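You operate a simulated robot arm through the tools that you are given. There is no shell and no other tool.

You run a simulated robot arm. Do the job below in one go: nothing can be reset, and whatever is moved stays where it is left.

JOB
Put the blue and yellow paints away on the paint shelf, lids on.
Fine: each pot gets the lid of its own colour; the white is still in use and stays open on the mat. Set down upright: paint pot.

Only the result counts: the job must be done as asked and must still hold three seconds after the hand-in. Knocking over, shifting, dropping, spilling or breaking anything else fails it. Lids that push on must go on centred and level and be pressed home; caps that screw on are set level and turned clockwise until they are tight.

ROBOT AND FRAMES
A 6-joint arm with a two-finger gripper, fixed in place. Base frame: the origin is on the floor under the middle of its stand, x ahead of it, y to its left, z up. Readings come in mm, rad, newtons and seconds.
It reaches about 1206 mm from its shoulder. Its first joint turns from -2.897 to 2.897 rad. Payload 2.45 kg.
Tool frame: the origin (TCP) lies between the finger pads and is the grasp point; the fingertips stand 20 mm ahead of it; z points along the fingers, y is the line along which they close. The gripper opens to 140 mm; its body begins 168 mm behind the TCP.
Orientation is told as [roll, pitch, yaw] about the base's x, y, z axes, in that order, counted from this pose: with the fingers straight down and closing along the base's y, the tool's x points along the base's -x, its y along +y and its z along -z.

CONTROLS
- The arm moves only by the tool move_arm. Its argument "deltas" is a list of rows, each an object (a shift or turn left out is 0, a gripper value left out holds the last) with "fingers": the opening, from 0 (shut) to 1 (fully open); "offset": the shift along the base's x, y, z in mm, a list of three; "delta_rot": the turn, a rotation vector about the base's x, y, z in degrees, a list of three. In form: [{"fingers": fingers, "offset": [tx, ty, tz], "delta_rot": [rx, ry, rz]}, ...]. A call has 1 to 20 rows; each row is the pose to reach, as a shift and turn from the pose commanded when the call began. A row lasts 0.2 s, in which the tool goes at most 50 mm and 0.15 rad; a call with a longer step from one row to the next is refused whole, and so is a gripper value outside its range. A pose out of reach is approached as far as the arm can. The call stops where the force on the tool passes 40 N (or 10 N more than at its start, if that is more) or the arm is blocked; 0.2 s more then pass. The fingers move at their own pace (about 45 mm/s each) and stop on an object; they squeeze with about 26 N. The grip force told is the motor's: it shows also when the fingers shut on nothing. Time passes only in rows, and 0.2 s behind the last, so rows that repeat a pose let the fingers close. The reply holds the time, the measured pose of the TCP, the force on the tool along the base axes, the opening and the grip force, in the units named above and with some noise, with the torque about the TCP (base axes, N m) and any sound that the robot's microphone picked up.
- Cameras (640 x 400 px; columns grow to the right, rows downward): "scene" is fixed at [404.8, 658.4, 1547.6]; the picture's right is [-1.00, -0.03, 0.00], its down [-0.02, 0.73, -0.68] and it looks along [0.02, -0.68, -0.73] (base axes); focal length 214 px, centre (320, 200). "wrist" rides on the gripper at [78, 11, -209] in the tool frame; the picture's right is [-0.14, 0.99, 0.00], its down [-0.92, -0.13, -0.37] and it looks along [-0.37, -0.05, 0.93] (tool axes); focal length 280 px, centre (320, 200). There is no depth. A picture from a camera that has moved, and an enlarged one, comes with that camera's place and axes in the base frame and with its lens. The place of the scene camera against the robot may be out by one fixed shift of up to 18 mm in any direction.
- camera(camera): a new picture of that camera. The clock stands still meanwhile.
- inspect(camera, box): a new picture of the part [left, top, right, bottom] of that camera's present view, enlarged. The clock stands still meanwhile.
- job_done(): hands the job in; it is judged then, once.

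Nothing tells you positions but the pictures and the camera data. Unless the task says otherwise, let go and move clear before handing in.

The tools are called after ">>>" as a command line: name --argument value ..., lists and objects as JSON in quotes. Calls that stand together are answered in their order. move_arm: Moves the arm, as the interface text tells. Its arguments: {"type":"object","properties":{"deltas":{"type":"array","items":{"type":"object","properties":{"fingers":{"type":"number"},"offset":{"type":"array","items":{"type":"number"}},"delta_rot":{"type":"array","items":{"type":"number"}}}}}},"required":["deltas"]} The other tools are called the same way: camera (camera) takes a picture; inspect (camera, box) takes an enlarged picture of a part of a camera's view; job_done () hands the job in.

At the start:

```text
clock: 0.0
tcp_pos: [335.2, 388.6, 1286.5]
ee_rot: [0.001, 0.001, 0.001]
force: [0.0, -0.1, -0.2]
moment: [0.01, -0.02, 0.01]
opening: 140.1
finger_force: 0.1
```

scene: 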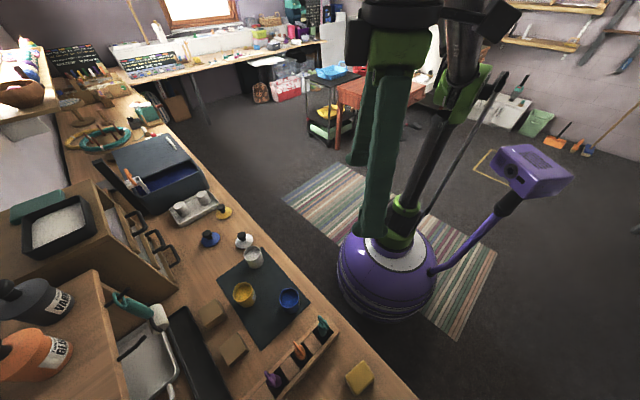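
wrist: 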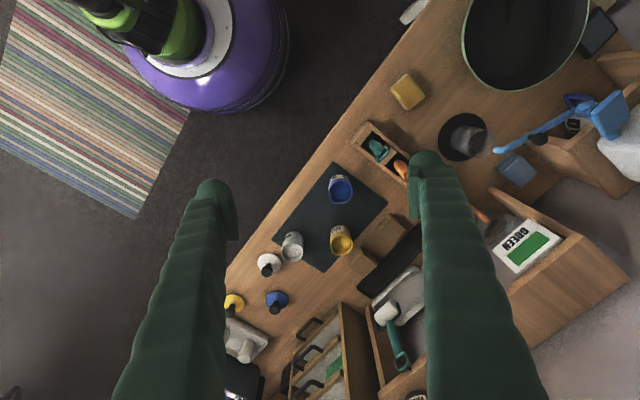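

I see a workbench with a mat holding white, blue and yellow paint pots, and three lids (white, yellow, blue) lying beside it. I'll look closer to find the paint shelf and the positions.

>>> inspect --camera "scene" --box '[160, 180, 340, 400]'

>>> inspect --camera "scene" --box '[0, 180, 180, 400]'

>>> inspect --camera "wrist" --box '[220, 140, 420, 360]'

>>> inspect --camera "scene" --box '[0, 0, 320, 200]'

```text
1.82 times, centred on (250, 290) of scene
camera zoom: at [404.8, 658.4, 1547.6], right [-1.0, -0.03, 0.0], down [-0.02, 0.73, -0.68], along [0.02, -0.68, -0.73], focal length 390 px, centre (447, 36)
```

zoom: 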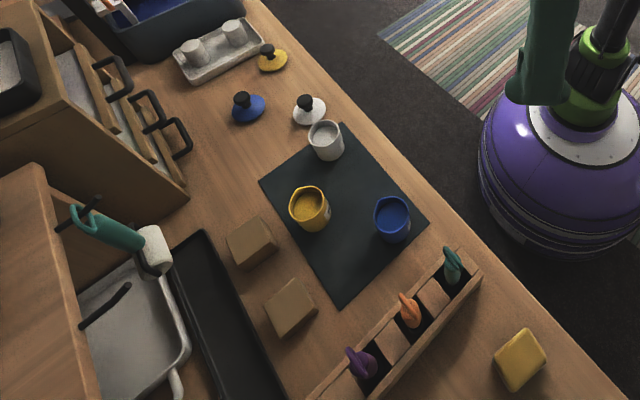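

```text
1.82 times, centred on (90, 290) of scene
camera zoom: at [404.8, 658.4, 1547.6], right [-1.0, -0.03, 0.0], down [-0.02, 0.73, -0.68], along [0.02, -0.68, -0.73], focal length 390 px, centre (738, 36)
```

zoom: 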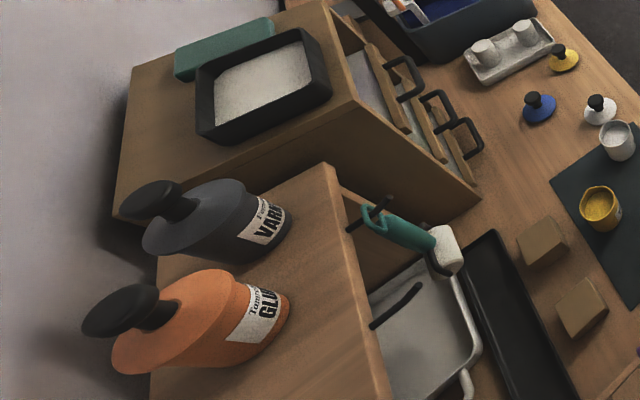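

```text
1.82 times, centred on (320, 250) of wrist
camera zoom: at [256.8, 398.6, 1495.6], right [0.14, 0.99, 0.0], down [0.92, -0.13, 0.37], along [0.37, -0.05, -0.93], focal length 510 px, centre (320, 109)
```

zoom: 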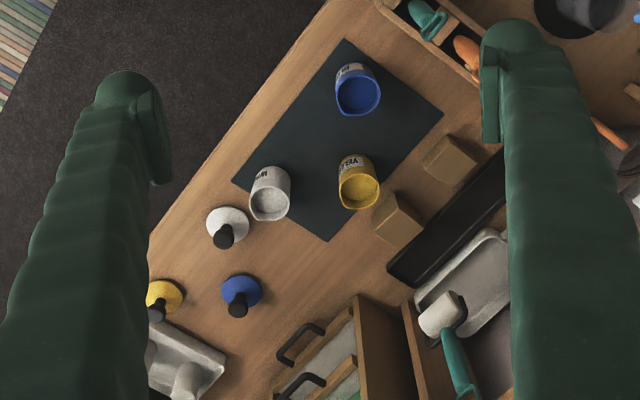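

```text
2.00 times, centred on (160, 100) of scene
camera zoom: at [404.8, 658.4, 1547.6], right [-1.0, -0.03, 0.0], down [-0.02, 0.73, -0.68], along [0.02, -0.68, -0.73], focal length 429 px, centre (640, 400)
```

zoom: 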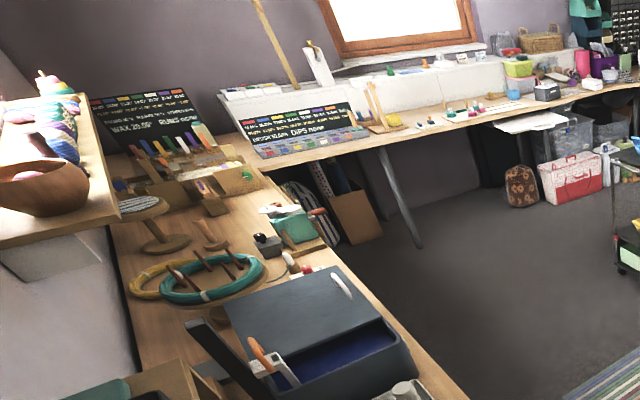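

The mat, pots and lids are visible, but I haven't identified the shelf yet. I'll look at the right part of the wrist view, which shows a cubby labelled "GREEN", and at the rest of the bench.

>>> inspect --camera "wrist" --box '[440, 0, 640, 125]'

>>> inspect --camera "wrist" --box '[440, 125, 640, 250]'

>>> inspect --camera "wrist" --box '[340, 230, 640, 400]'

>>> inspect --camera "wrist" --box '[200, 280, 400, 400]'

```text
3.20 times, centred on (540, 62) of wrist
camera zoom: at [256.8, 398.6, 1495.6], right [0.14, 0.99, 0.0], down [0.92, -0.13, 0.37], along [0.37, -0.05, -0.93], focal length 897 px, centre (-384, 640)
```

zoom: 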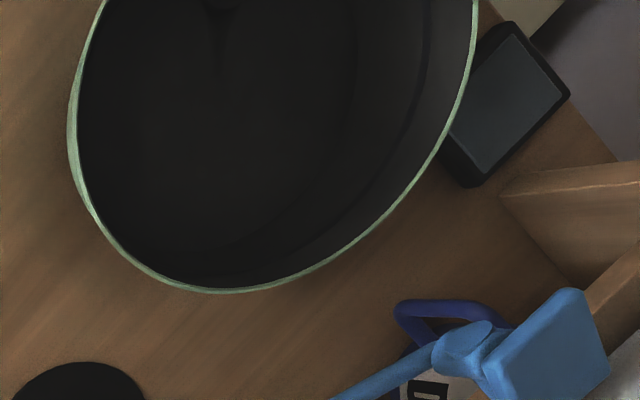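

```text
3.20 times, centred on (540, 188) of wrist
camera zoom: at [256.8, 398.6, 1495.6], right [0.14, 0.99, 0.0], down [0.92, -0.13, 0.37], along [0.37, -0.05, -0.93], focal length 897 px, centre (-384, 240)
```

zoom: 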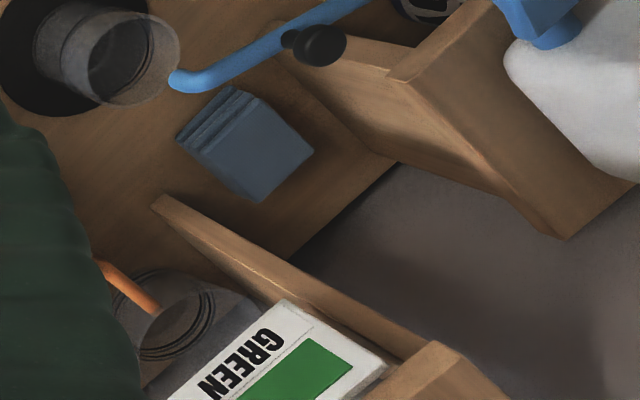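

```text
2.13 times, centred on (490, 315) of wrist
camera zoom: at [256.8, 398.6, 1495.6], right [0.14, 0.99, 0.0], down [0.92, -0.13, 0.37], along [0.37, -0.05, -0.93], focal length 598 px, centre (-43, -45)
```

zoom: 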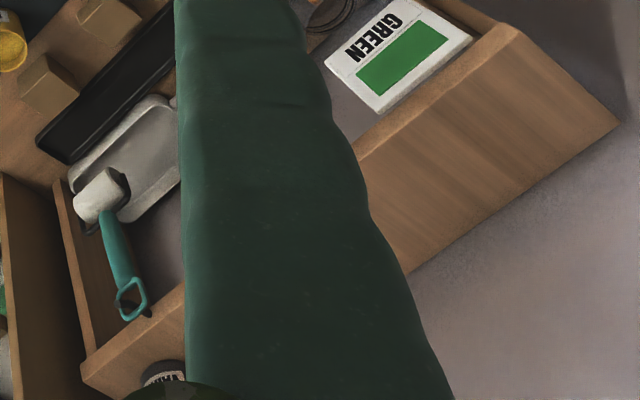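

```text
3.20 times, centred on (300, 340) of wrist
camera zoom: at [256.8, 398.6, 1495.6], right [0.14, 0.99, 0.0], down [0.92, -0.13, 0.37], along [0.37, -0.05, -0.93], focal length 897 px, centre (384, -248)
```

zoom: 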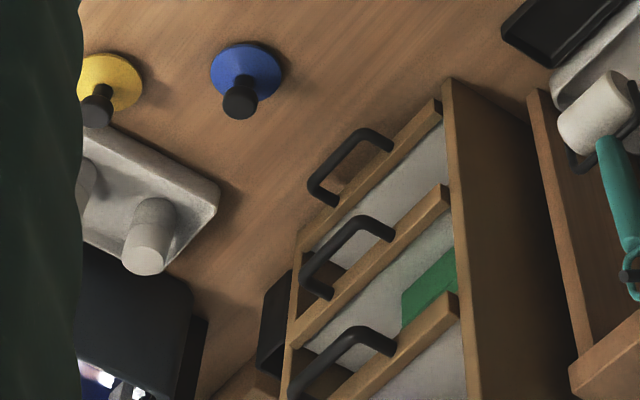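

The bench runs at about 45° to the base axes, and the shelf unit seems to stand at its back. I'll yaw the wrist 45° to face the bench squarely and take another picture.

>>> move_arm --deltas '[{"delta_rot": [0, 0, 7.5]}, {"delta_rot": [0, 0, 15]}, {"delta_rot": [0, 0, 22.5]}, {"delta_rot": [0, 0, 30]}, {"delta_rot": [0, 0, 37.5]}, {"delta_rot": [0, 0, 45]}, {"delta_rot": [0, 0, 45]}]'

>>> camera --camera "wrist"

```text
clock: 1.6
tcp_pos: [334.4, 389.3, 1285.1]
ee_rot: [0.001, -0.002, 0.787]
force: [-0.5, -0.1, 0.1]
moment: [0.02, -0.01, -0.01]
opening: 140.2
finger_force: 0.1
```

```text
taken
camera wrist: at [272.2, 340.2, 1495.5], right [-0.6, 0.8, 0.0], down [0.74, 0.56, 0.37], along [0.29, 0.22, -0.93], focal length 280 px, centre (320, 200)
```

wrist: 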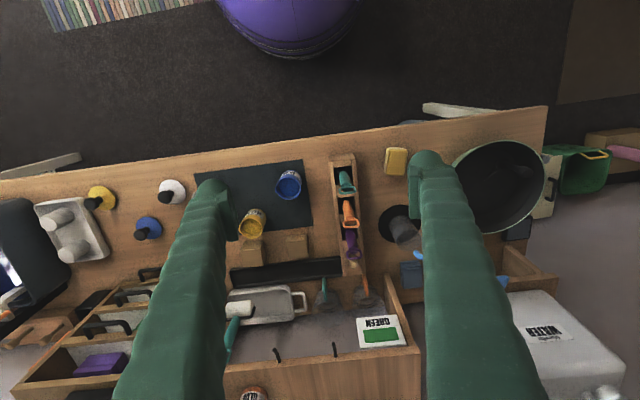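

Now the bench is square in the view. I'll tilt the wrist up to look at the shelf unit from the front.

>>> move_arm --deltas '[{"delta_rot": [5, -5, 0]}, {"delta_rot": [10, -10, 0]}, {"delta_rot": [15, -15, 0]}, {"delta_rot": [20, -20, 0]}, {"delta_rot": [25, -25, 0]}, {"delta_rot": [30, -30, 0]}, {"delta_rot": [30, -30, 0]}]'

>>> camera --camera "wrist"

>>> camera --camera "scene"

```text
clock: 3.2
tcp_pos: [334.3, 388.3, 1286.4]
ee_rot: [0.0, -0.742, 0.787]
force: [-0.2, 0.1, 0.7]
moment: [0.02, 0.02, -0.02]
opening: 139.7
finger_force: 0.2
```

```text
taken
camera wrist: at [186.6, 254.8, 1387.8], right [-0.63, 0.77, 0.09], down [0.39, 0.21, 0.89], along [0.67, 0.6, -0.44], focal length 280 px, centre (320, 200)
```

wrist: 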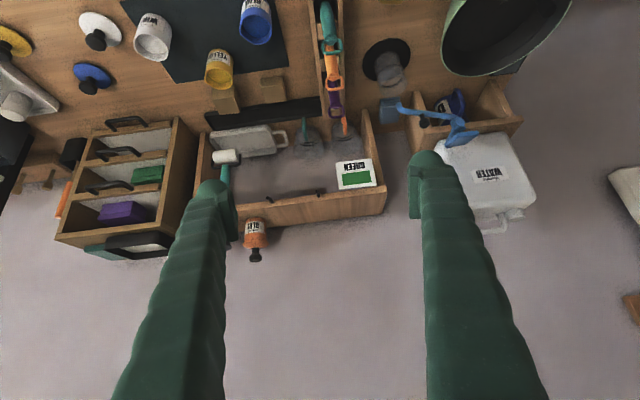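

```text
taken
```

scene: 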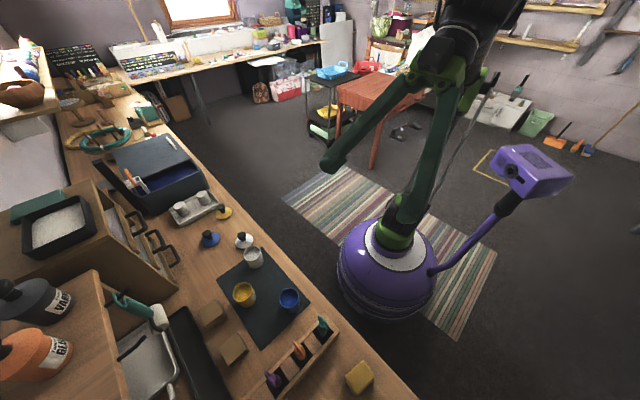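

The wrist picture is upside down (its "down" is up in the world). I'll enlarge the shelf unit area.

>>> inspect --camera "wrist" --box '[180, 90, 420, 270]'

>>> inspect --camera "wrist" --box '[0, 90, 240, 270]'

>>> inspect --camera "wrist" --box '[360, 60, 560, 260]'

>>> inspect --camera "wrist" --box '[60, 0, 300, 150]'

```text
2.22 times, centred on (300, 180) of wrist
camera zoom: at [186.6, 254.8, 1387.8], right [-0.63, 0.77, 0.09], down [0.39, 0.21, 0.89], along [0.67, 0.6, -0.44], focal length 623 px, centre (364, 244)
```

zoom: 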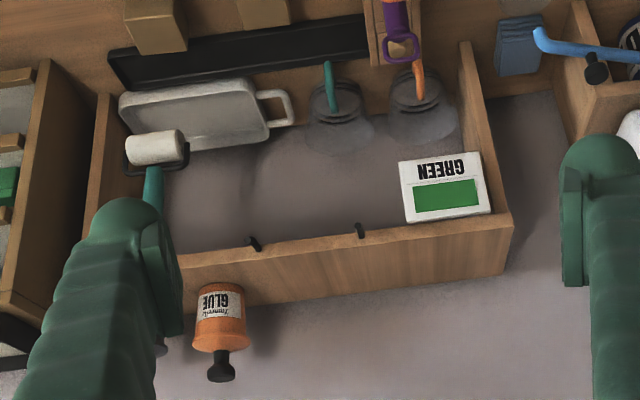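

```text
2.22 times, centred on (120, 180) of wrist
camera zoom: at [186.6, 254.8, 1387.8], right [-0.63, 0.77, 0.09], down [0.39, 0.21, 0.89], along [0.67, 0.6, -0.44], focal length 623 px, centre (764, 244)
```

zoom: 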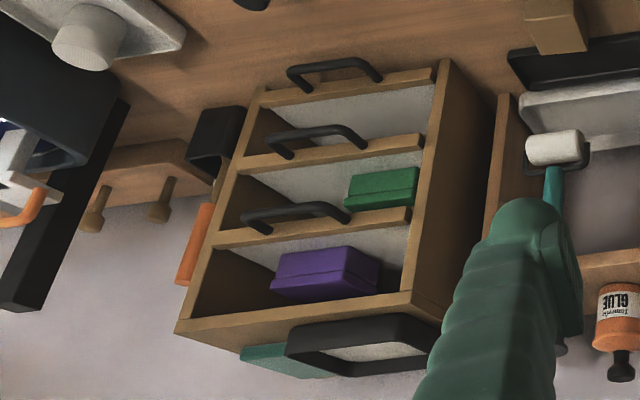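

```text
2.00 times, centred on (460, 160) of wrist
camera zoom: at [186.6, 254.8, 1387.8], right [-0.63, 0.77, 0.09], down [0.39, 0.21, 0.89], along [0.67, 0.6, -0.44], focal length 561 px, centre (40, 280)
```

zoom: 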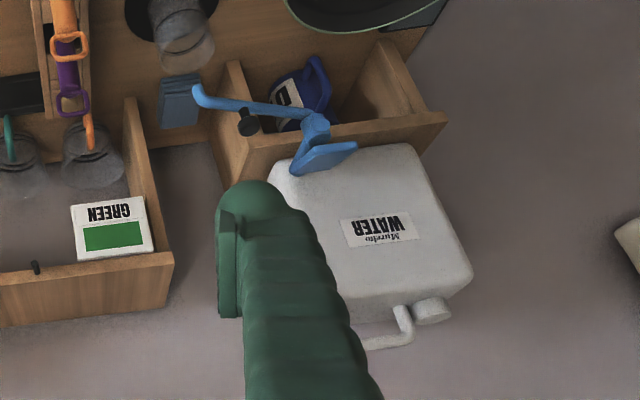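

```text
2.67 times, centred on (180, 75) of wrist
camera zoom: at [186.6, 254.8, 1387.8], right [-0.63, 0.77, 0.09], down [0.39, 0.21, 0.89], along [0.67, 0.6, -0.44], focal length 748 px, centre (693, 533)
```

zoom: 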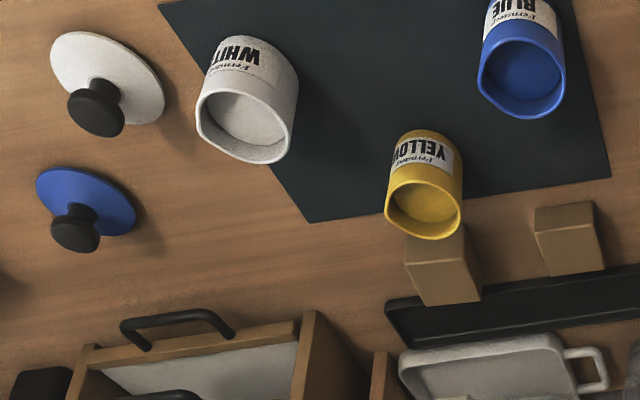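

The unit with the roller and "GREEN" card is a candidate, but its inside isn't clear. I'll lower the arm and tilt more to look straight in from the front.

>>> move_arm --deltas '[{"offset": [0, 0, -40], "delta_rot": [3, -3, 0]}, {"offset": [0, 0, -80], "delta_rot": [7, -7, 0]}, {"offset": [0, 0, -120], "delta_rot": [11, -11, 0]}, {"offset": [0, 0, -150], "delta_rot": [14, -14, 0]}, {"offset": [0, 0, -150], "delta_rot": [14, -14, 0]}]'

>>> camera --camera "wrist"

>>> inspect --camera "wrist" --box '[180, 40, 440, 260]'

```text
clock: 4.4
tcp_pos: [335.2, 389.8, 1135.9]
ee_rot: [0.001, -1.088, 0.786]
force: [0.4, 0.2, 0.3]
moment: [0.0, -0.03, -0.03]
opening: 139.8
finger_force: 0.1
```

```text
taken
camera wrist: at [171.2, 239.3, 1164.2], right [-0.66, 0.75, 0.12], down [0.16, -0.02, 0.99], along [0.74, 0.67, -0.11], focal length 280 px, centre (320, 200)
```

wrist: 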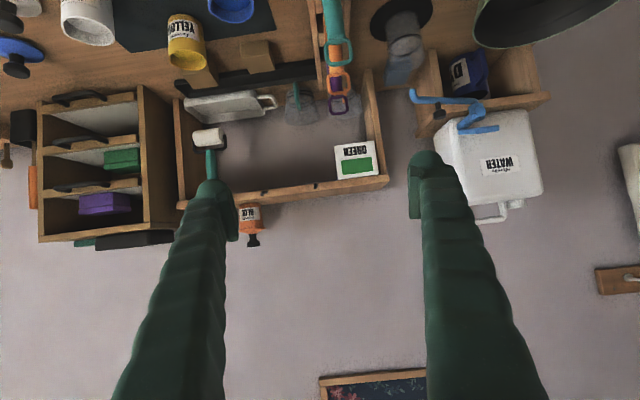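

```text
1.82 times, centred on (310, 150) of wrist
camera zoom: at [171.2, 239.3, 1164.2], right [-0.66, 0.75, 0.12], down [0.16, -0.02, 0.99], along [0.74, 0.67, -0.11], focal length 510 px, centre (338, 291)
```

zoom: 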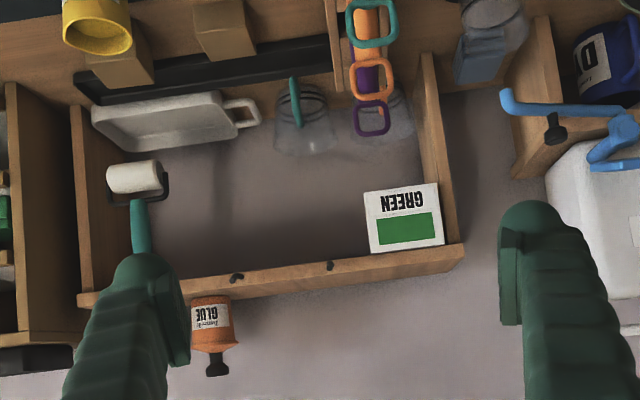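

I need sharper looks at the unit's inside, at the "GREEN" box, and at the neighbouring units. I'll enlarge each.

>>> inspect --camera "wrist" --box '[320, 60, 400, 210]'

>>> inspect --camera "wrist" --box '[170, 70, 330, 210]'

>>> inspect --camera "wrist" --box '[400, 0, 560, 220]'

>>> inspect --camera "wrist" --box '[0, 60, 180, 260]'

```text
2.67 times, centred on (360, 135) of wrist
camera zoom: at [171.2, 239.3, 1164.2], right [-0.66, 0.75, 0.12], down [0.16, -0.02, 0.99], along [0.74, 0.67, -0.11], focal length 748 px, centre (213, 373)
```

zoom: 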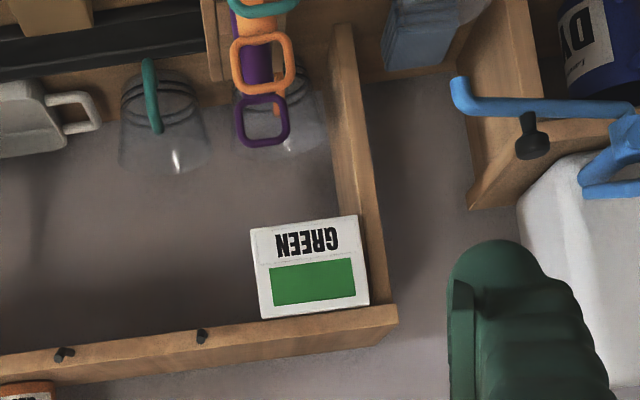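

```text
2.86 times, centred on (250, 140) of wrist
camera zoom: at [171.2, 239.3, 1164.2], right [-0.66, 0.75, 0.12], down [0.16, -0.02, 0.99], along [0.74, 0.67, -0.11], focal length 801 px, centre (520, 371)
```

zoom: 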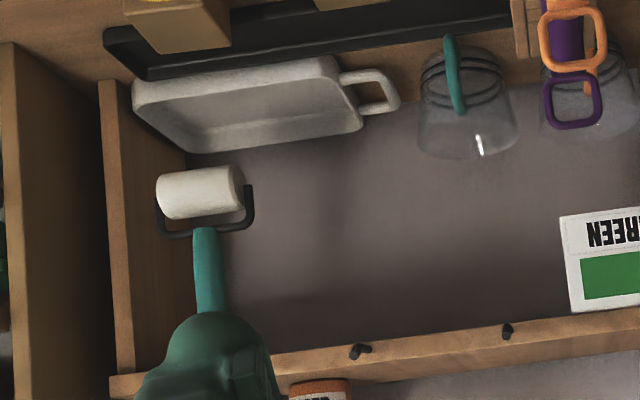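

```text
1.82 times, centred on (480, 110) of wrist
camera zoom: at [171.2, 239.3, 1164.2], right [-0.66, 0.75, 0.12], down [0.16, -0.02, 0.99], along [0.74, 0.67, -0.11], focal length 510 px, centre (29, 364)
```

zoom: 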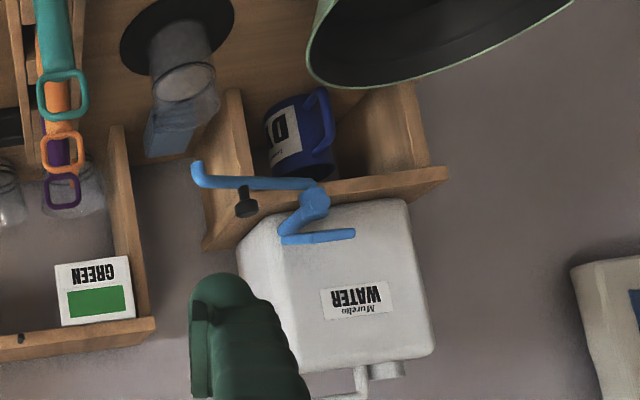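

```text
2.00 times, centred on (90, 160) of wrist
camera zoom: at [171.2, 239.3, 1164.2], right [-0.66, 0.75, 0.12], down [0.16, -0.02, 0.99], along [0.74, 0.67, -0.11], focal length 561 px, centre (780, 280)
```

zoom: 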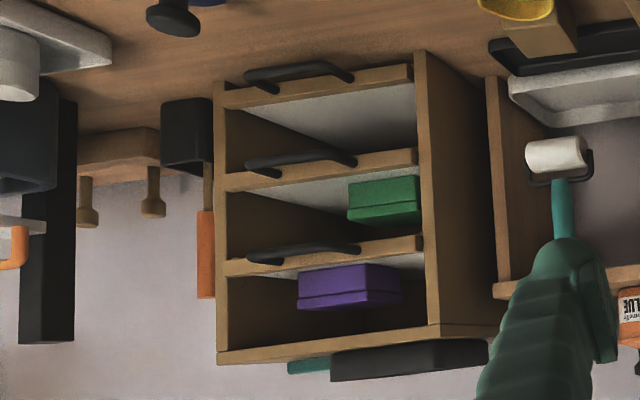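

The unit with two side panels and a board on top has a "GREEN" box near its upper front. I'll drop lower and look in horizontally to see how it's held and whether there are more shelves.

>>> move_arm --deltas '[{"offset": [-7, 14, -40], "delta_rot": [1, -1, 0]}, {"offset": [-14, 28, -80], "delta_rot": [2, -2, 0]}, {"offset": [-21, 42, -120], "delta_rot": [3, -3, 0]}, {"offset": [-28, 56, -165], "delta_rot": [4, -4, 0]}, {"offset": [-28, 56, -165], "delta_rot": [4, -4, 0]}]'

>>> camera --camera "wrist"

>>> inspect --camera "wrist" --box '[160, 40, 420, 240]'

```text
clock: 5.6
tcp_pos: [305.3, 445.9, 970.8]
ee_rot: [0.001, -1.185, 0.784]
force: [0.6, 0.5, 0.3]
moment: [0.01, 0.03, 0.02]
opening: 140.1
finger_force: 0.0
```

```text
taken
camera wrist: at [140.5, 293.6, 977.6], right [-0.66, 0.74, 0.13], down [0.09, -0.09, 0.99], along [0.74, 0.67, -0.01], focal length 280 px, centre (320, 200)
```

wrist: 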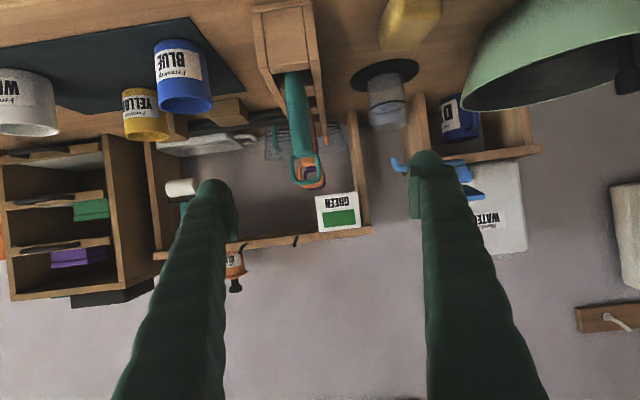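

```text
2.00 times, centred on (290, 140) of wrist
camera zoom: at [140.5, 293.6, 977.6], right [-0.66, 0.74, 0.13], down [0.09, -0.09, 0.99], along [0.74, 0.67, -0.01], focal length 561 px, centre (380, 320)
```

zoom: 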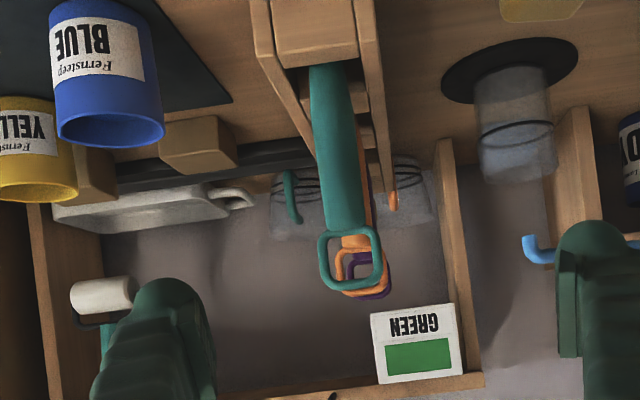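

The bench units are clearer now. I'll rise and look down at the tops of the units and at the wall areas, in case there's a labelled paint shelf.

>>> move_arm --deltas '[{"offset": [0, 0, 45], "delta_rot": [-3, 3, 0]}, {"offset": [0, 0, 90], "delta_rot": [-6, 6, 0]}, {"offset": [0, 0, 135], "delta_rot": [-9, 9, 0]}, {"offset": [0, 0, 180], "delta_rot": [-12, 12, 0]}, {"offset": [0, 0, 225], "delta_rot": [-15, 15, 0]}, {"offset": [0, 0, 270], "delta_rot": [-18, 18, 0]}, {"offset": [10, 10, 315], "delta_rot": [-21, 21, 0]}, {"offset": [20, 20, 360], "delta_rot": [-24, 24, 0]}, {"offset": [40, 40, 390], "delta_rot": [-27, 27, 0]}, {"offset": [65, 65, 400], "delta_rot": [-29, 29, 0]}, {"offset": [90, 90, 400], "delta_rot": [-29, 29, 0]}, {"offset": [110, 110, 400], "delta_rot": [-29, 29, 0]}, {"offset": [110, 110, 400], "delta_rot": [-29, 29, 0]}]'

>>> camera --camera "wrist"

>>> camera --camera "scene"

```text
clock: 8.4
tcp_pos: [417.1, 556.0, 1370.8]
ee_rot: [0.001, -0.469, 0.786]
force: [0.1, -1.2, -0.5]
moment: [-0.01, 0.0, 0.01]
opening: 139.9
finger_force: 0.0
```

```text
taken
camera wrist: at [293.7, 446.2, 1522.8], right [-0.61, 0.79, 0.06], down [0.55, 0.37, 0.74], along [0.56, 0.49, -0.66], focal length 280 px, centre (320, 200)
```

wrist: 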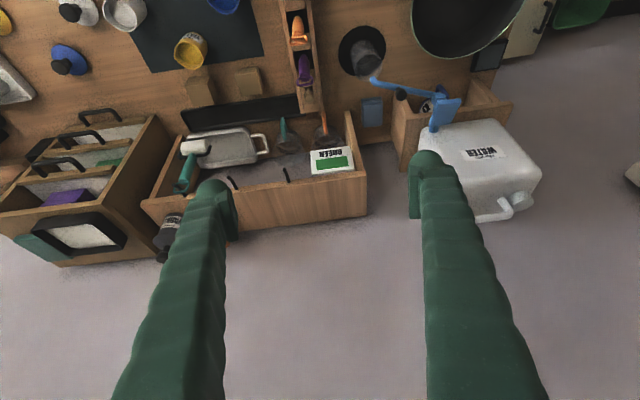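

```text
taken
```

scene: 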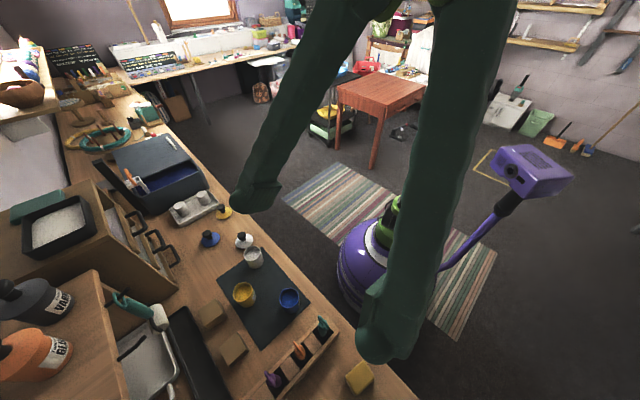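

I'll enlarge the shelf unit from this angle.

>>> inspect --camera "wrist" --box '[270, 100, 390, 220]'

>>> inspect --camera "wrist" --box '[130, 90, 280, 270]'

>>> inspect --camera "scene" --box '[0, 255, 200, 400]'

>>> inspect --camera "wrist" --box '[0, 80, 200, 270]'

```text
3.33 times, centred on (330, 160) of wrist
camera zoom: at [293.7, 446.2, 1522.8], right [-0.61, 0.79, 0.06], down [0.55, 0.37, 0.74], along [0.56, 0.49, -0.66], focal length 935 px, centre (287, 333)
```

zoom: 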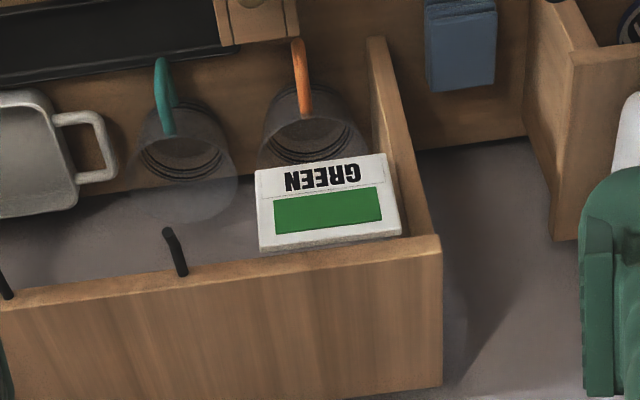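

```text
2.22 times, centred on (205, 180) of wrist
camera zoom: at [293.7, 446.2, 1522.8], right [-0.61, 0.79, 0.06], down [0.55, 0.37, 0.74], along [0.56, 0.49, -0.66], focal length 623 px, centre (576, 244)
```

zoom: 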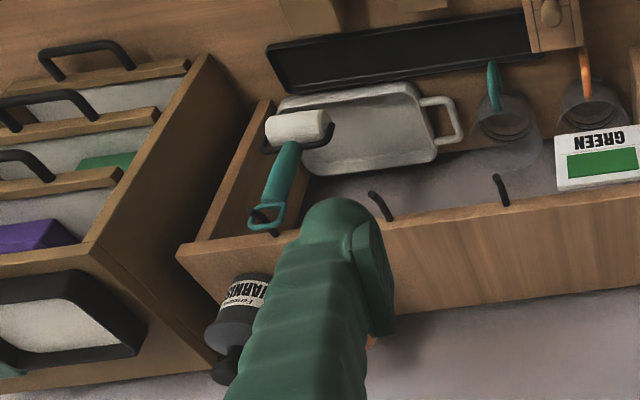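

```text
2.76 times, centred on (100, 328) of scene
camera zoom: at [404.8, 658.4, 1547.6], right [-1.0, -0.03, 0.0], down [-0.02, 0.73, -0.68], along [0.02, -0.68, -0.73], focal length 592 px, centre (927, -152)
```

zoom: 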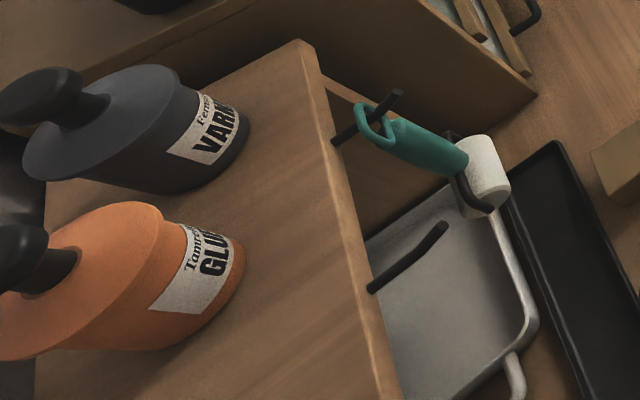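

```text
2.11 times, centred on (100, 175) of wrist
camera zoom: at [293.7, 446.2, 1522.8], right [-0.61, 0.79, 0.06], down [0.55, 0.37, 0.74], along [0.56, 0.49, -0.66], focal length 590 px, centre (783, 253)
```

zoom: 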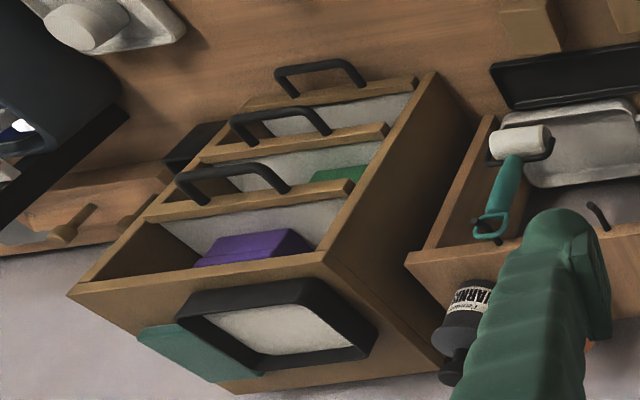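

The open frame's top board carries the lidded VARNISH and GLUE pots and has free space on its left, and the GREEN colour card hangs there. I take this to be the paint shelf. Next I'll go above the mat and lids to measure the pots and lids closely.

>>> move_arm --deltas '[{"offset": [6.2, -28.8, -27.6], "delta_rot": [-2.4, 2.4, 0]}, {"offset": [12.4, -57.6, -55.2], "delta_rot": [-4.8, 4.8, 0]}, {"offset": [18.6, -86.5, -82.8], "delta_rot": [-7.1, 7.1, 0]}, {"offset": [24.8, -115.4, -110.4], "delta_rot": [-9.5, 9.5, 0]}, {"offset": [31, -144.2, -138], "delta_rot": [-11.9, 11.9, 0]}, {"offset": [37.2, -173, -165.6], "delta_rot": [-14.3, 14.3, 0]}, {"offset": [43.4, -201.9, -193.2], "delta_rot": [-16.6, 16.6, 0]}, {"offset": [49.6, -230.7, -220.8], "delta_rot": [-19, 19, 0]}, {"offset": [49.6, -230.7, -220.8], "delta_rot": [-19, 19, 0]}]'

>>> camera --camera "wrist"

>>> inspect --camera "wrist" --box '[180, 60, 460, 230]'

```text
clock: 10.4
tcp_pos: [468.2, 324.4, 1150.9]
ee_rot: [-0.001, -0.001, 0.784]
force: [1.1, -0.2, -1.2]
moment: [-0.01, 0.01, 0.0]
opening: 140.0
finger_force: 0.1
```

```text
taken
camera wrist: at [403.9, 276.4, 1360.0], right [-0.6, 0.8, 0.0], down [0.74, 0.56, 0.37], along [0.29, 0.22, -0.93], focal length 280 px, centre (320, 200)
```

wrist: 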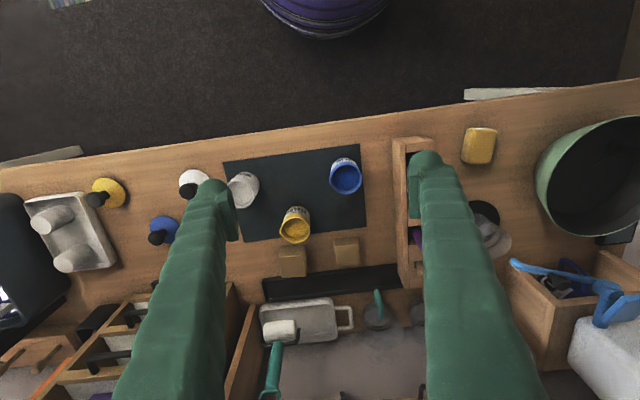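

```text
2.29 times, centred on (320, 145) of wrist
camera zoom: at [403.9, 276.4, 1360.0], right [-0.6, 0.8, 0.0], down [0.74, 0.56, 0.37], along [0.29, 0.22, -0.93], focal length 641 px, centre (320, 326)
```

zoom: 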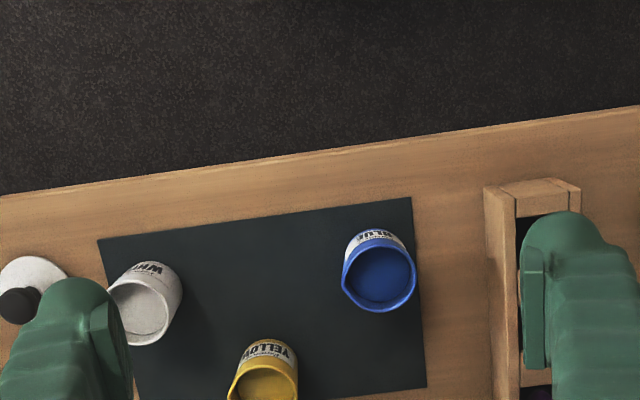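

I have rough positions: the blue pot's rim is near z≈823 and the bench near z≈755. I'll move closer above the mat for accurate measurements.

>>> move_arm --deltas '[{"offset": [24, 15.6, -30]}, {"offset": [48, 31.2, -60]}, {"offset": [72, 46.8, -90]}, {"offset": [96, 62.4, -120]}, {"offset": [120, 78, -150]}, {"offset": [120, 78, -150]}]'

>>> camera --camera "wrist"

>>> inspect --camera "wrist" --box '[60, 40, 260, 165]'

>>> inspect --camera "wrist" --box '[230, 40, 430, 165]'

```text
clock: 11.8
tcp_pos: [586.7, 403.8, 1000.8]
ee_rot: [-0.001, 0.001, 0.785]
force: [-0.3, 0.7, 0.2]
moment: [0.0, -0.01, 0.02]
opening: 140.0
finger_force: 0.0
```

```text
taken
camera wrist: at [523.9, 354.4, 1210.2], right [-0.6, 0.8, 0.0], down [0.74, 0.56, 0.37], along [0.29, 0.22, -0.93], focal length 280 px, centre (320, 200)
```

wrist: 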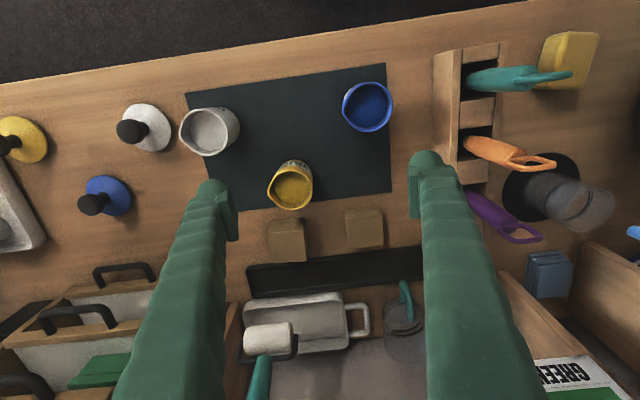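

```text
3.20 times, centred on (160, 102) of wrist
camera zoom: at [523.9, 354.4, 1210.2], right [-0.6, 0.8, 0.0], down [0.74, 0.56, 0.37], along [0.29, 0.22, -0.93], focal length 897 px, centre (832, 512)
```

zoom: 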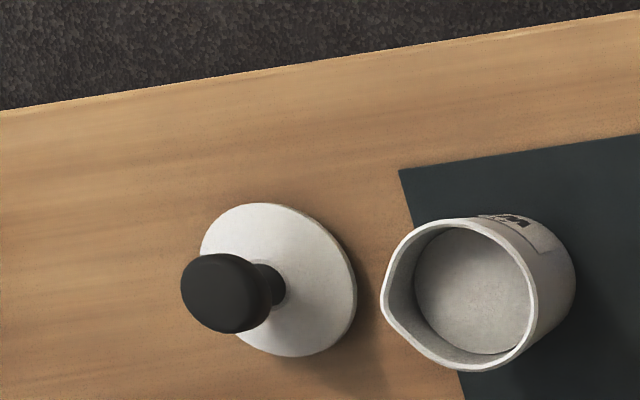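

```text
3.20 times, centred on (330, 102) of wrist
camera zoom: at [523.9, 354.4, 1210.2], right [-0.6, 0.8, 0.0], down [0.74, 0.56, 0.37], along [0.29, 0.22, -0.93], focal length 897 px, centre (288, 512)
```

zoom: 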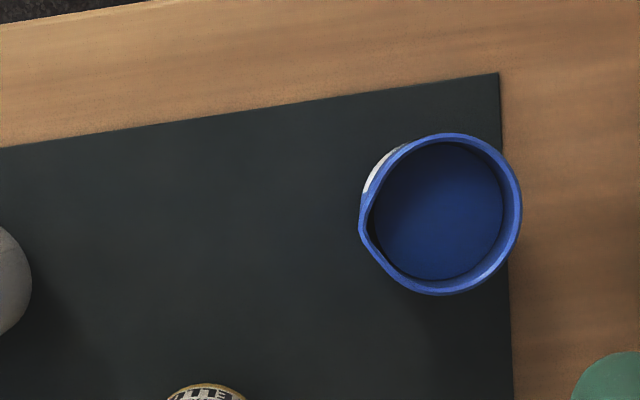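

The pots have plain round rims with a pouring spout, and the lids are flat discs with a black knob, so they look like push-on lids. I'll shift sideways for a second view to triangulate the lids and pots.

>>> move_arm --deltas '[{"offset": [26.5, -26.5, 0]}, {"offset": [53, -53, 0]}, {"offset": [79.5, -79.5, 0]}, {"offset": [106, -106, 0]}, {"offset": [106, -106, 0]}]'

>>> camera --camera "wrist"

>>> inspect --camera "wrist" --box '[140, 40, 340, 165]'

>>> inspect --camera "wrist" --box '[240, 90, 440, 215]'

>>> inspect --camera "wrist" --box '[320, 30, 520, 155]'

```text
clock: 13.0
tcp_pos: [692.6, 296.7, 999.1]
ee_rot: [0.001, 0.001, 0.785]
force: [0.1, -0.1, -0.1]
moment: [0.0, -0.02, -0.01]
opening: 140.1
finger_force: 0.1
```

```text
taken
camera wrist: at [629.7, 248.0, 1209.6], right [-0.6, 0.8, 0.0], down [0.74, 0.56, 0.37], along [0.29, 0.22, -0.93], focal length 280 px, centre (320, 200)
```

wrist: 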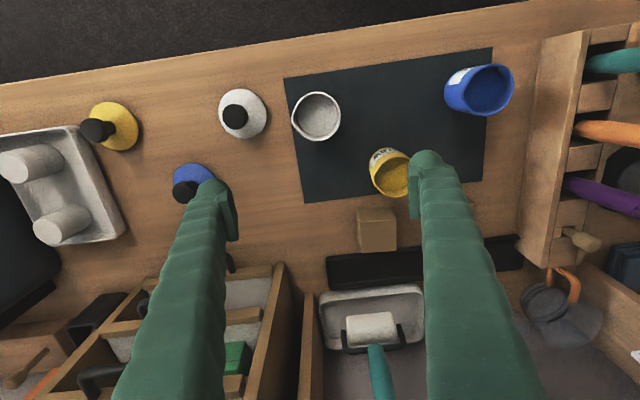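

```text
3.20 times, centred on (240, 102) of wrist
camera zoom: at [629.7, 248.0, 1209.6], right [-0.6, 0.8, 0.0], down [0.74, 0.56, 0.37], along [0.29, 0.22, -0.93], focal length 897 px, centre (576, 512)
```

zoom: 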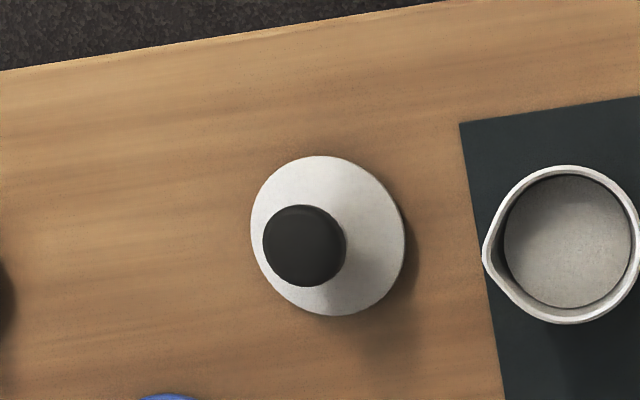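

```text
3.20 times, centred on (340, 152) of wrist
camera zoom: at [629.7, 248.0, 1209.6], right [-0.6, 0.8, 0.0], down [0.74, 0.56, 0.37], along [0.29, 0.22, -0.93], focal length 897 px, centre (256, 352)
```

zoom: 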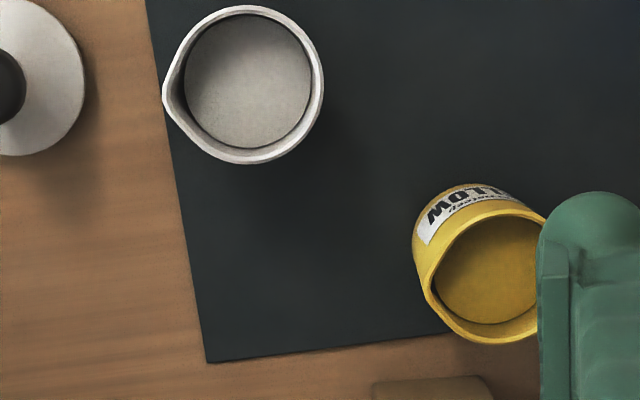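

```text
3.20 times, centred on (420, 92) of wrist
camera zoom: at [629.7, 248.0, 1209.6], right [-0.6, 0.8, 0.0], down [0.74, 0.56, 0.37], along [0.29, 0.22, -0.93], focal length 897 px, centre (0, 544)
```

zoom: 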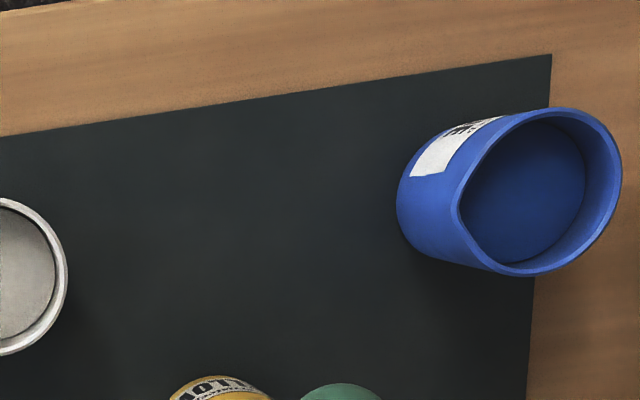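

Triangulated in bench coordinates (u along the bench, v into it), I get these positions:
- Blue pot: about (-64, 652), rim z≈838.
- White pot: about (-280, 654).
- Blue lid: about (-499, 738).
- Yellow lid: about (-586, 631).
- White lid: about (-391, 642).

I'll move above the blue lid for a close look.

>>> move_arm --deltas '[{"fingers": 0.6, "offset": [36, -26, -8]}, {"offset": [73, -51, -16]}, {"offset": [109, -77, -24]}, {"offset": [146, -103, -32]}, {"offset": [182, -128.3, -40]}, {"offset": [182, -128.3, -40]}, {"offset": [182, -128.3, -40]}]'

>>> camera --camera "wrist"

>>> inspect --camera "wrist" --box '[240, 80, 400, 200]'

```text
clock: 14.6
tcp_pos: [874.7, 170.4, 960.2]
ee_rot: [0.0, -0.002, 0.786]
force: [-0.5, -0.2, -1.2]
moment: [0.02, 0.04, 0.0]
opening: 83.7
finger_force: 0.1
```

```text
taken
camera wrist: at [811.4, 119.8, 1169.8], right [-0.6, 0.8, 0.0], down [0.74, 0.56, 0.37], along [0.29, 0.22, -0.93], focal length 280 px, centre (320, 200)
```

wrist: 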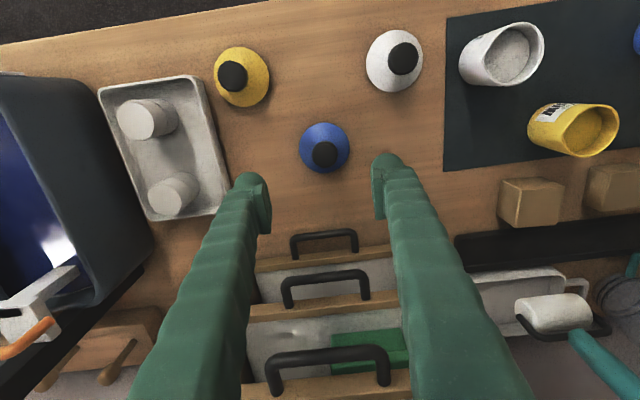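

```text
3.33 times, centred on (320, 140) of wrist
camera zoom: at [811.4, 119.8, 1169.8], right [-0.6, 0.8, 0.0], down [0.74, 0.56, 0.37], along [0.29, 0.22, -0.93], focal length 935 px, centre (320, 400)
```

zoom: 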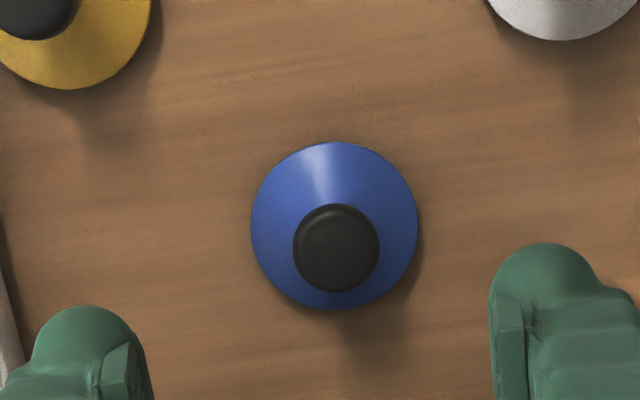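

The blue lid sits at (-494, 740), knob top around z≈809, and I'm nearly centred over it. I'll descend straddling the knob and close on it.

>>> move_arm --deltas '[{"offset": [-2.1, 3.5, -40]}, {"offset": [-2.1, 3.5, -80]}, {"offset": [-2.1, 3.5, -115]}, {"offset": [-2.1, 3.5, -140]}, {"offset": [-2.1, 3.5, -140]}]'

>>> camera --camera "wrist"

>>> inspect --camera "wrist" --box '[240, 110, 400, 230]'

```text
clock: 15.8
tcp_pos: [872.6, 172.3, 819.6]
ee_rot: [0.001, 0.0, 0.785]
force: [0.3, -0.2, 0.2]
moment: [0.02, 0.0, -0.02]
opening: 83.9
finger_force: 0.0
```

```text
taken
camera wrist: at [809.7, 122.8, 1029.4], right [-0.6, 0.8, 0.0], down [0.74, 0.56, 0.37], along [0.29, 0.22, -0.93], focal length 280 px, centre (320, 200)
```

wrist: 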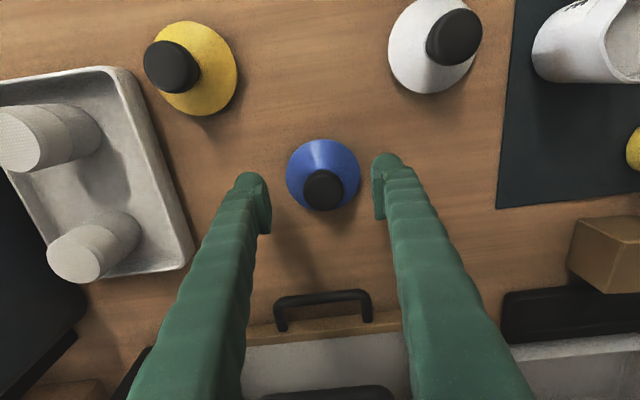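

```text
3.33 times, centred on (320, 170) of wrist
camera zoom: at [809.7, 122.8, 1029.4], right [-0.6, 0.8, 0.0], down [0.74, 0.56, 0.37], along [0.29, 0.22, -0.93], focal length 935 px, centre (320, 300)
```

zoom: 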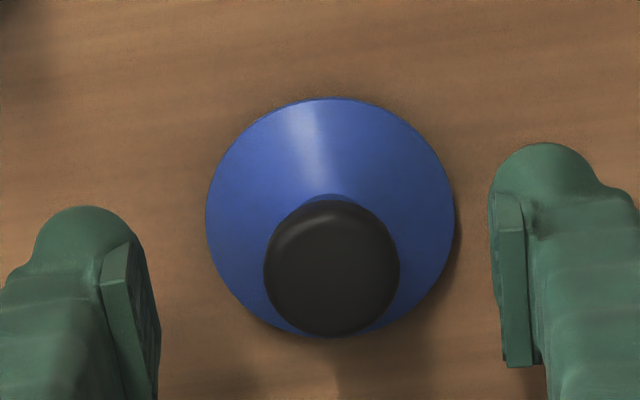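

The fingers straddle the knob nicely. I'll make the small final correction, lower to z≈803 and close.

>>> move_arm --deltas '[{"offset": [0.7, 2.1, -10]}, {"offset": [0.7, 2.1, -18]}, {"offset": [0.7, 2.1, -18], "fingers": 0.35}, {"offset": [0.7, 2.1, -18], "fingers": 0.2}, {"offset": [0.7, 2.1, -18], "fingers": 0.0}, {"offset": [0.7, 2.1, -18], "fingers": 0.0}, {"offset": [0.7, 2.1, -18], "fingers": 0.0}]'

>>> inspect --camera "wrist" --box '[220, 110, 420, 260]'

```text
clock: 17.4
tcp_pos: [873.2, 173.8, 801.2]
ee_rot: [0.0, 0.0, 0.787]
force: [-0.3, 0.6, -0.1]
moment: [-0.02, 0.0, -0.01]
opening: 29.7
finger_force: 25.6
```

```text
2.67 times, centred on (320, 185) of wrist
camera zoom: at [810.3, 124.6, 1011.7], right [-0.6, 0.8, 0.0], down [0.74, 0.56, 0.37], along [0.29, 0.22, -0.93], focal length 748 px, centre (320, 240)
```

zoom: 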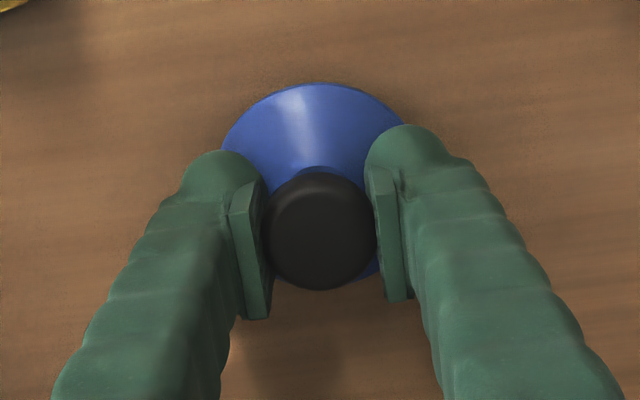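

The knob is gripped (opening 29.7 mm). I'll lift straight up and check how the lid hangs.

>>> move_arm --deltas '[{"offset": [0, 0, 20]}, {"offset": [0, 0, 60]}, {"offset": [0, 0, 100]}, {"offset": [0, 0, 140]}, {"offset": [0, 0, 140]}]'

>>> camera --camera "wrist"

>>> inspect --camera "scene" --box '[160, 170, 300, 270]'

```text
clock: 18.6
tcp_pos: [871.5, 174.9, 943.6]
ee_rot: [0.0, -0.001, 0.786]
force: [0.5, 0.2, 0.2]
moment: [0.02, -0.01, -0.02]
opening: 29.5
finger_force: 26.0
```

```text
taken
camera wrist: at [809.9, 125.5, 1152.2], right [-0.6, 0.8, 0.0], down [0.74, 0.56, 0.37], along [0.29, 0.22, -0.93], focal length 280 px, centre (320, 200)
```

wrist: 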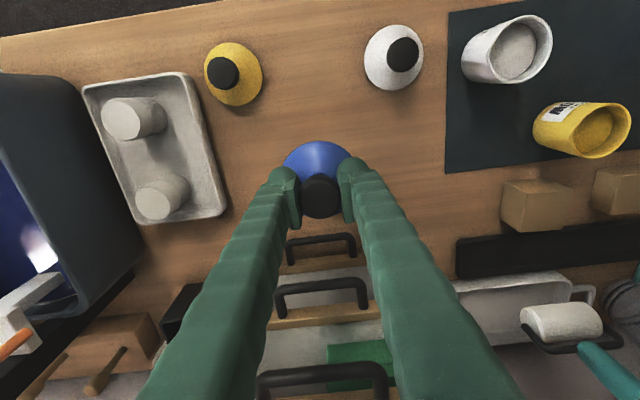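

```text
4.00 times, centred on (230, 220) of scene
camera zoom: at [404.8, 658.4, 1547.6], right [-1.0, -0.03, 0.0], down [-0.02, 0.73, -0.68], along [0.02, -0.68, -0.73], focal length 858 px, centre (680, 120)
```

zoom: 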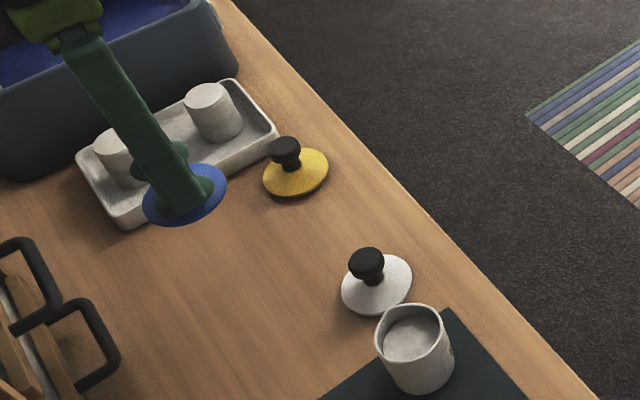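

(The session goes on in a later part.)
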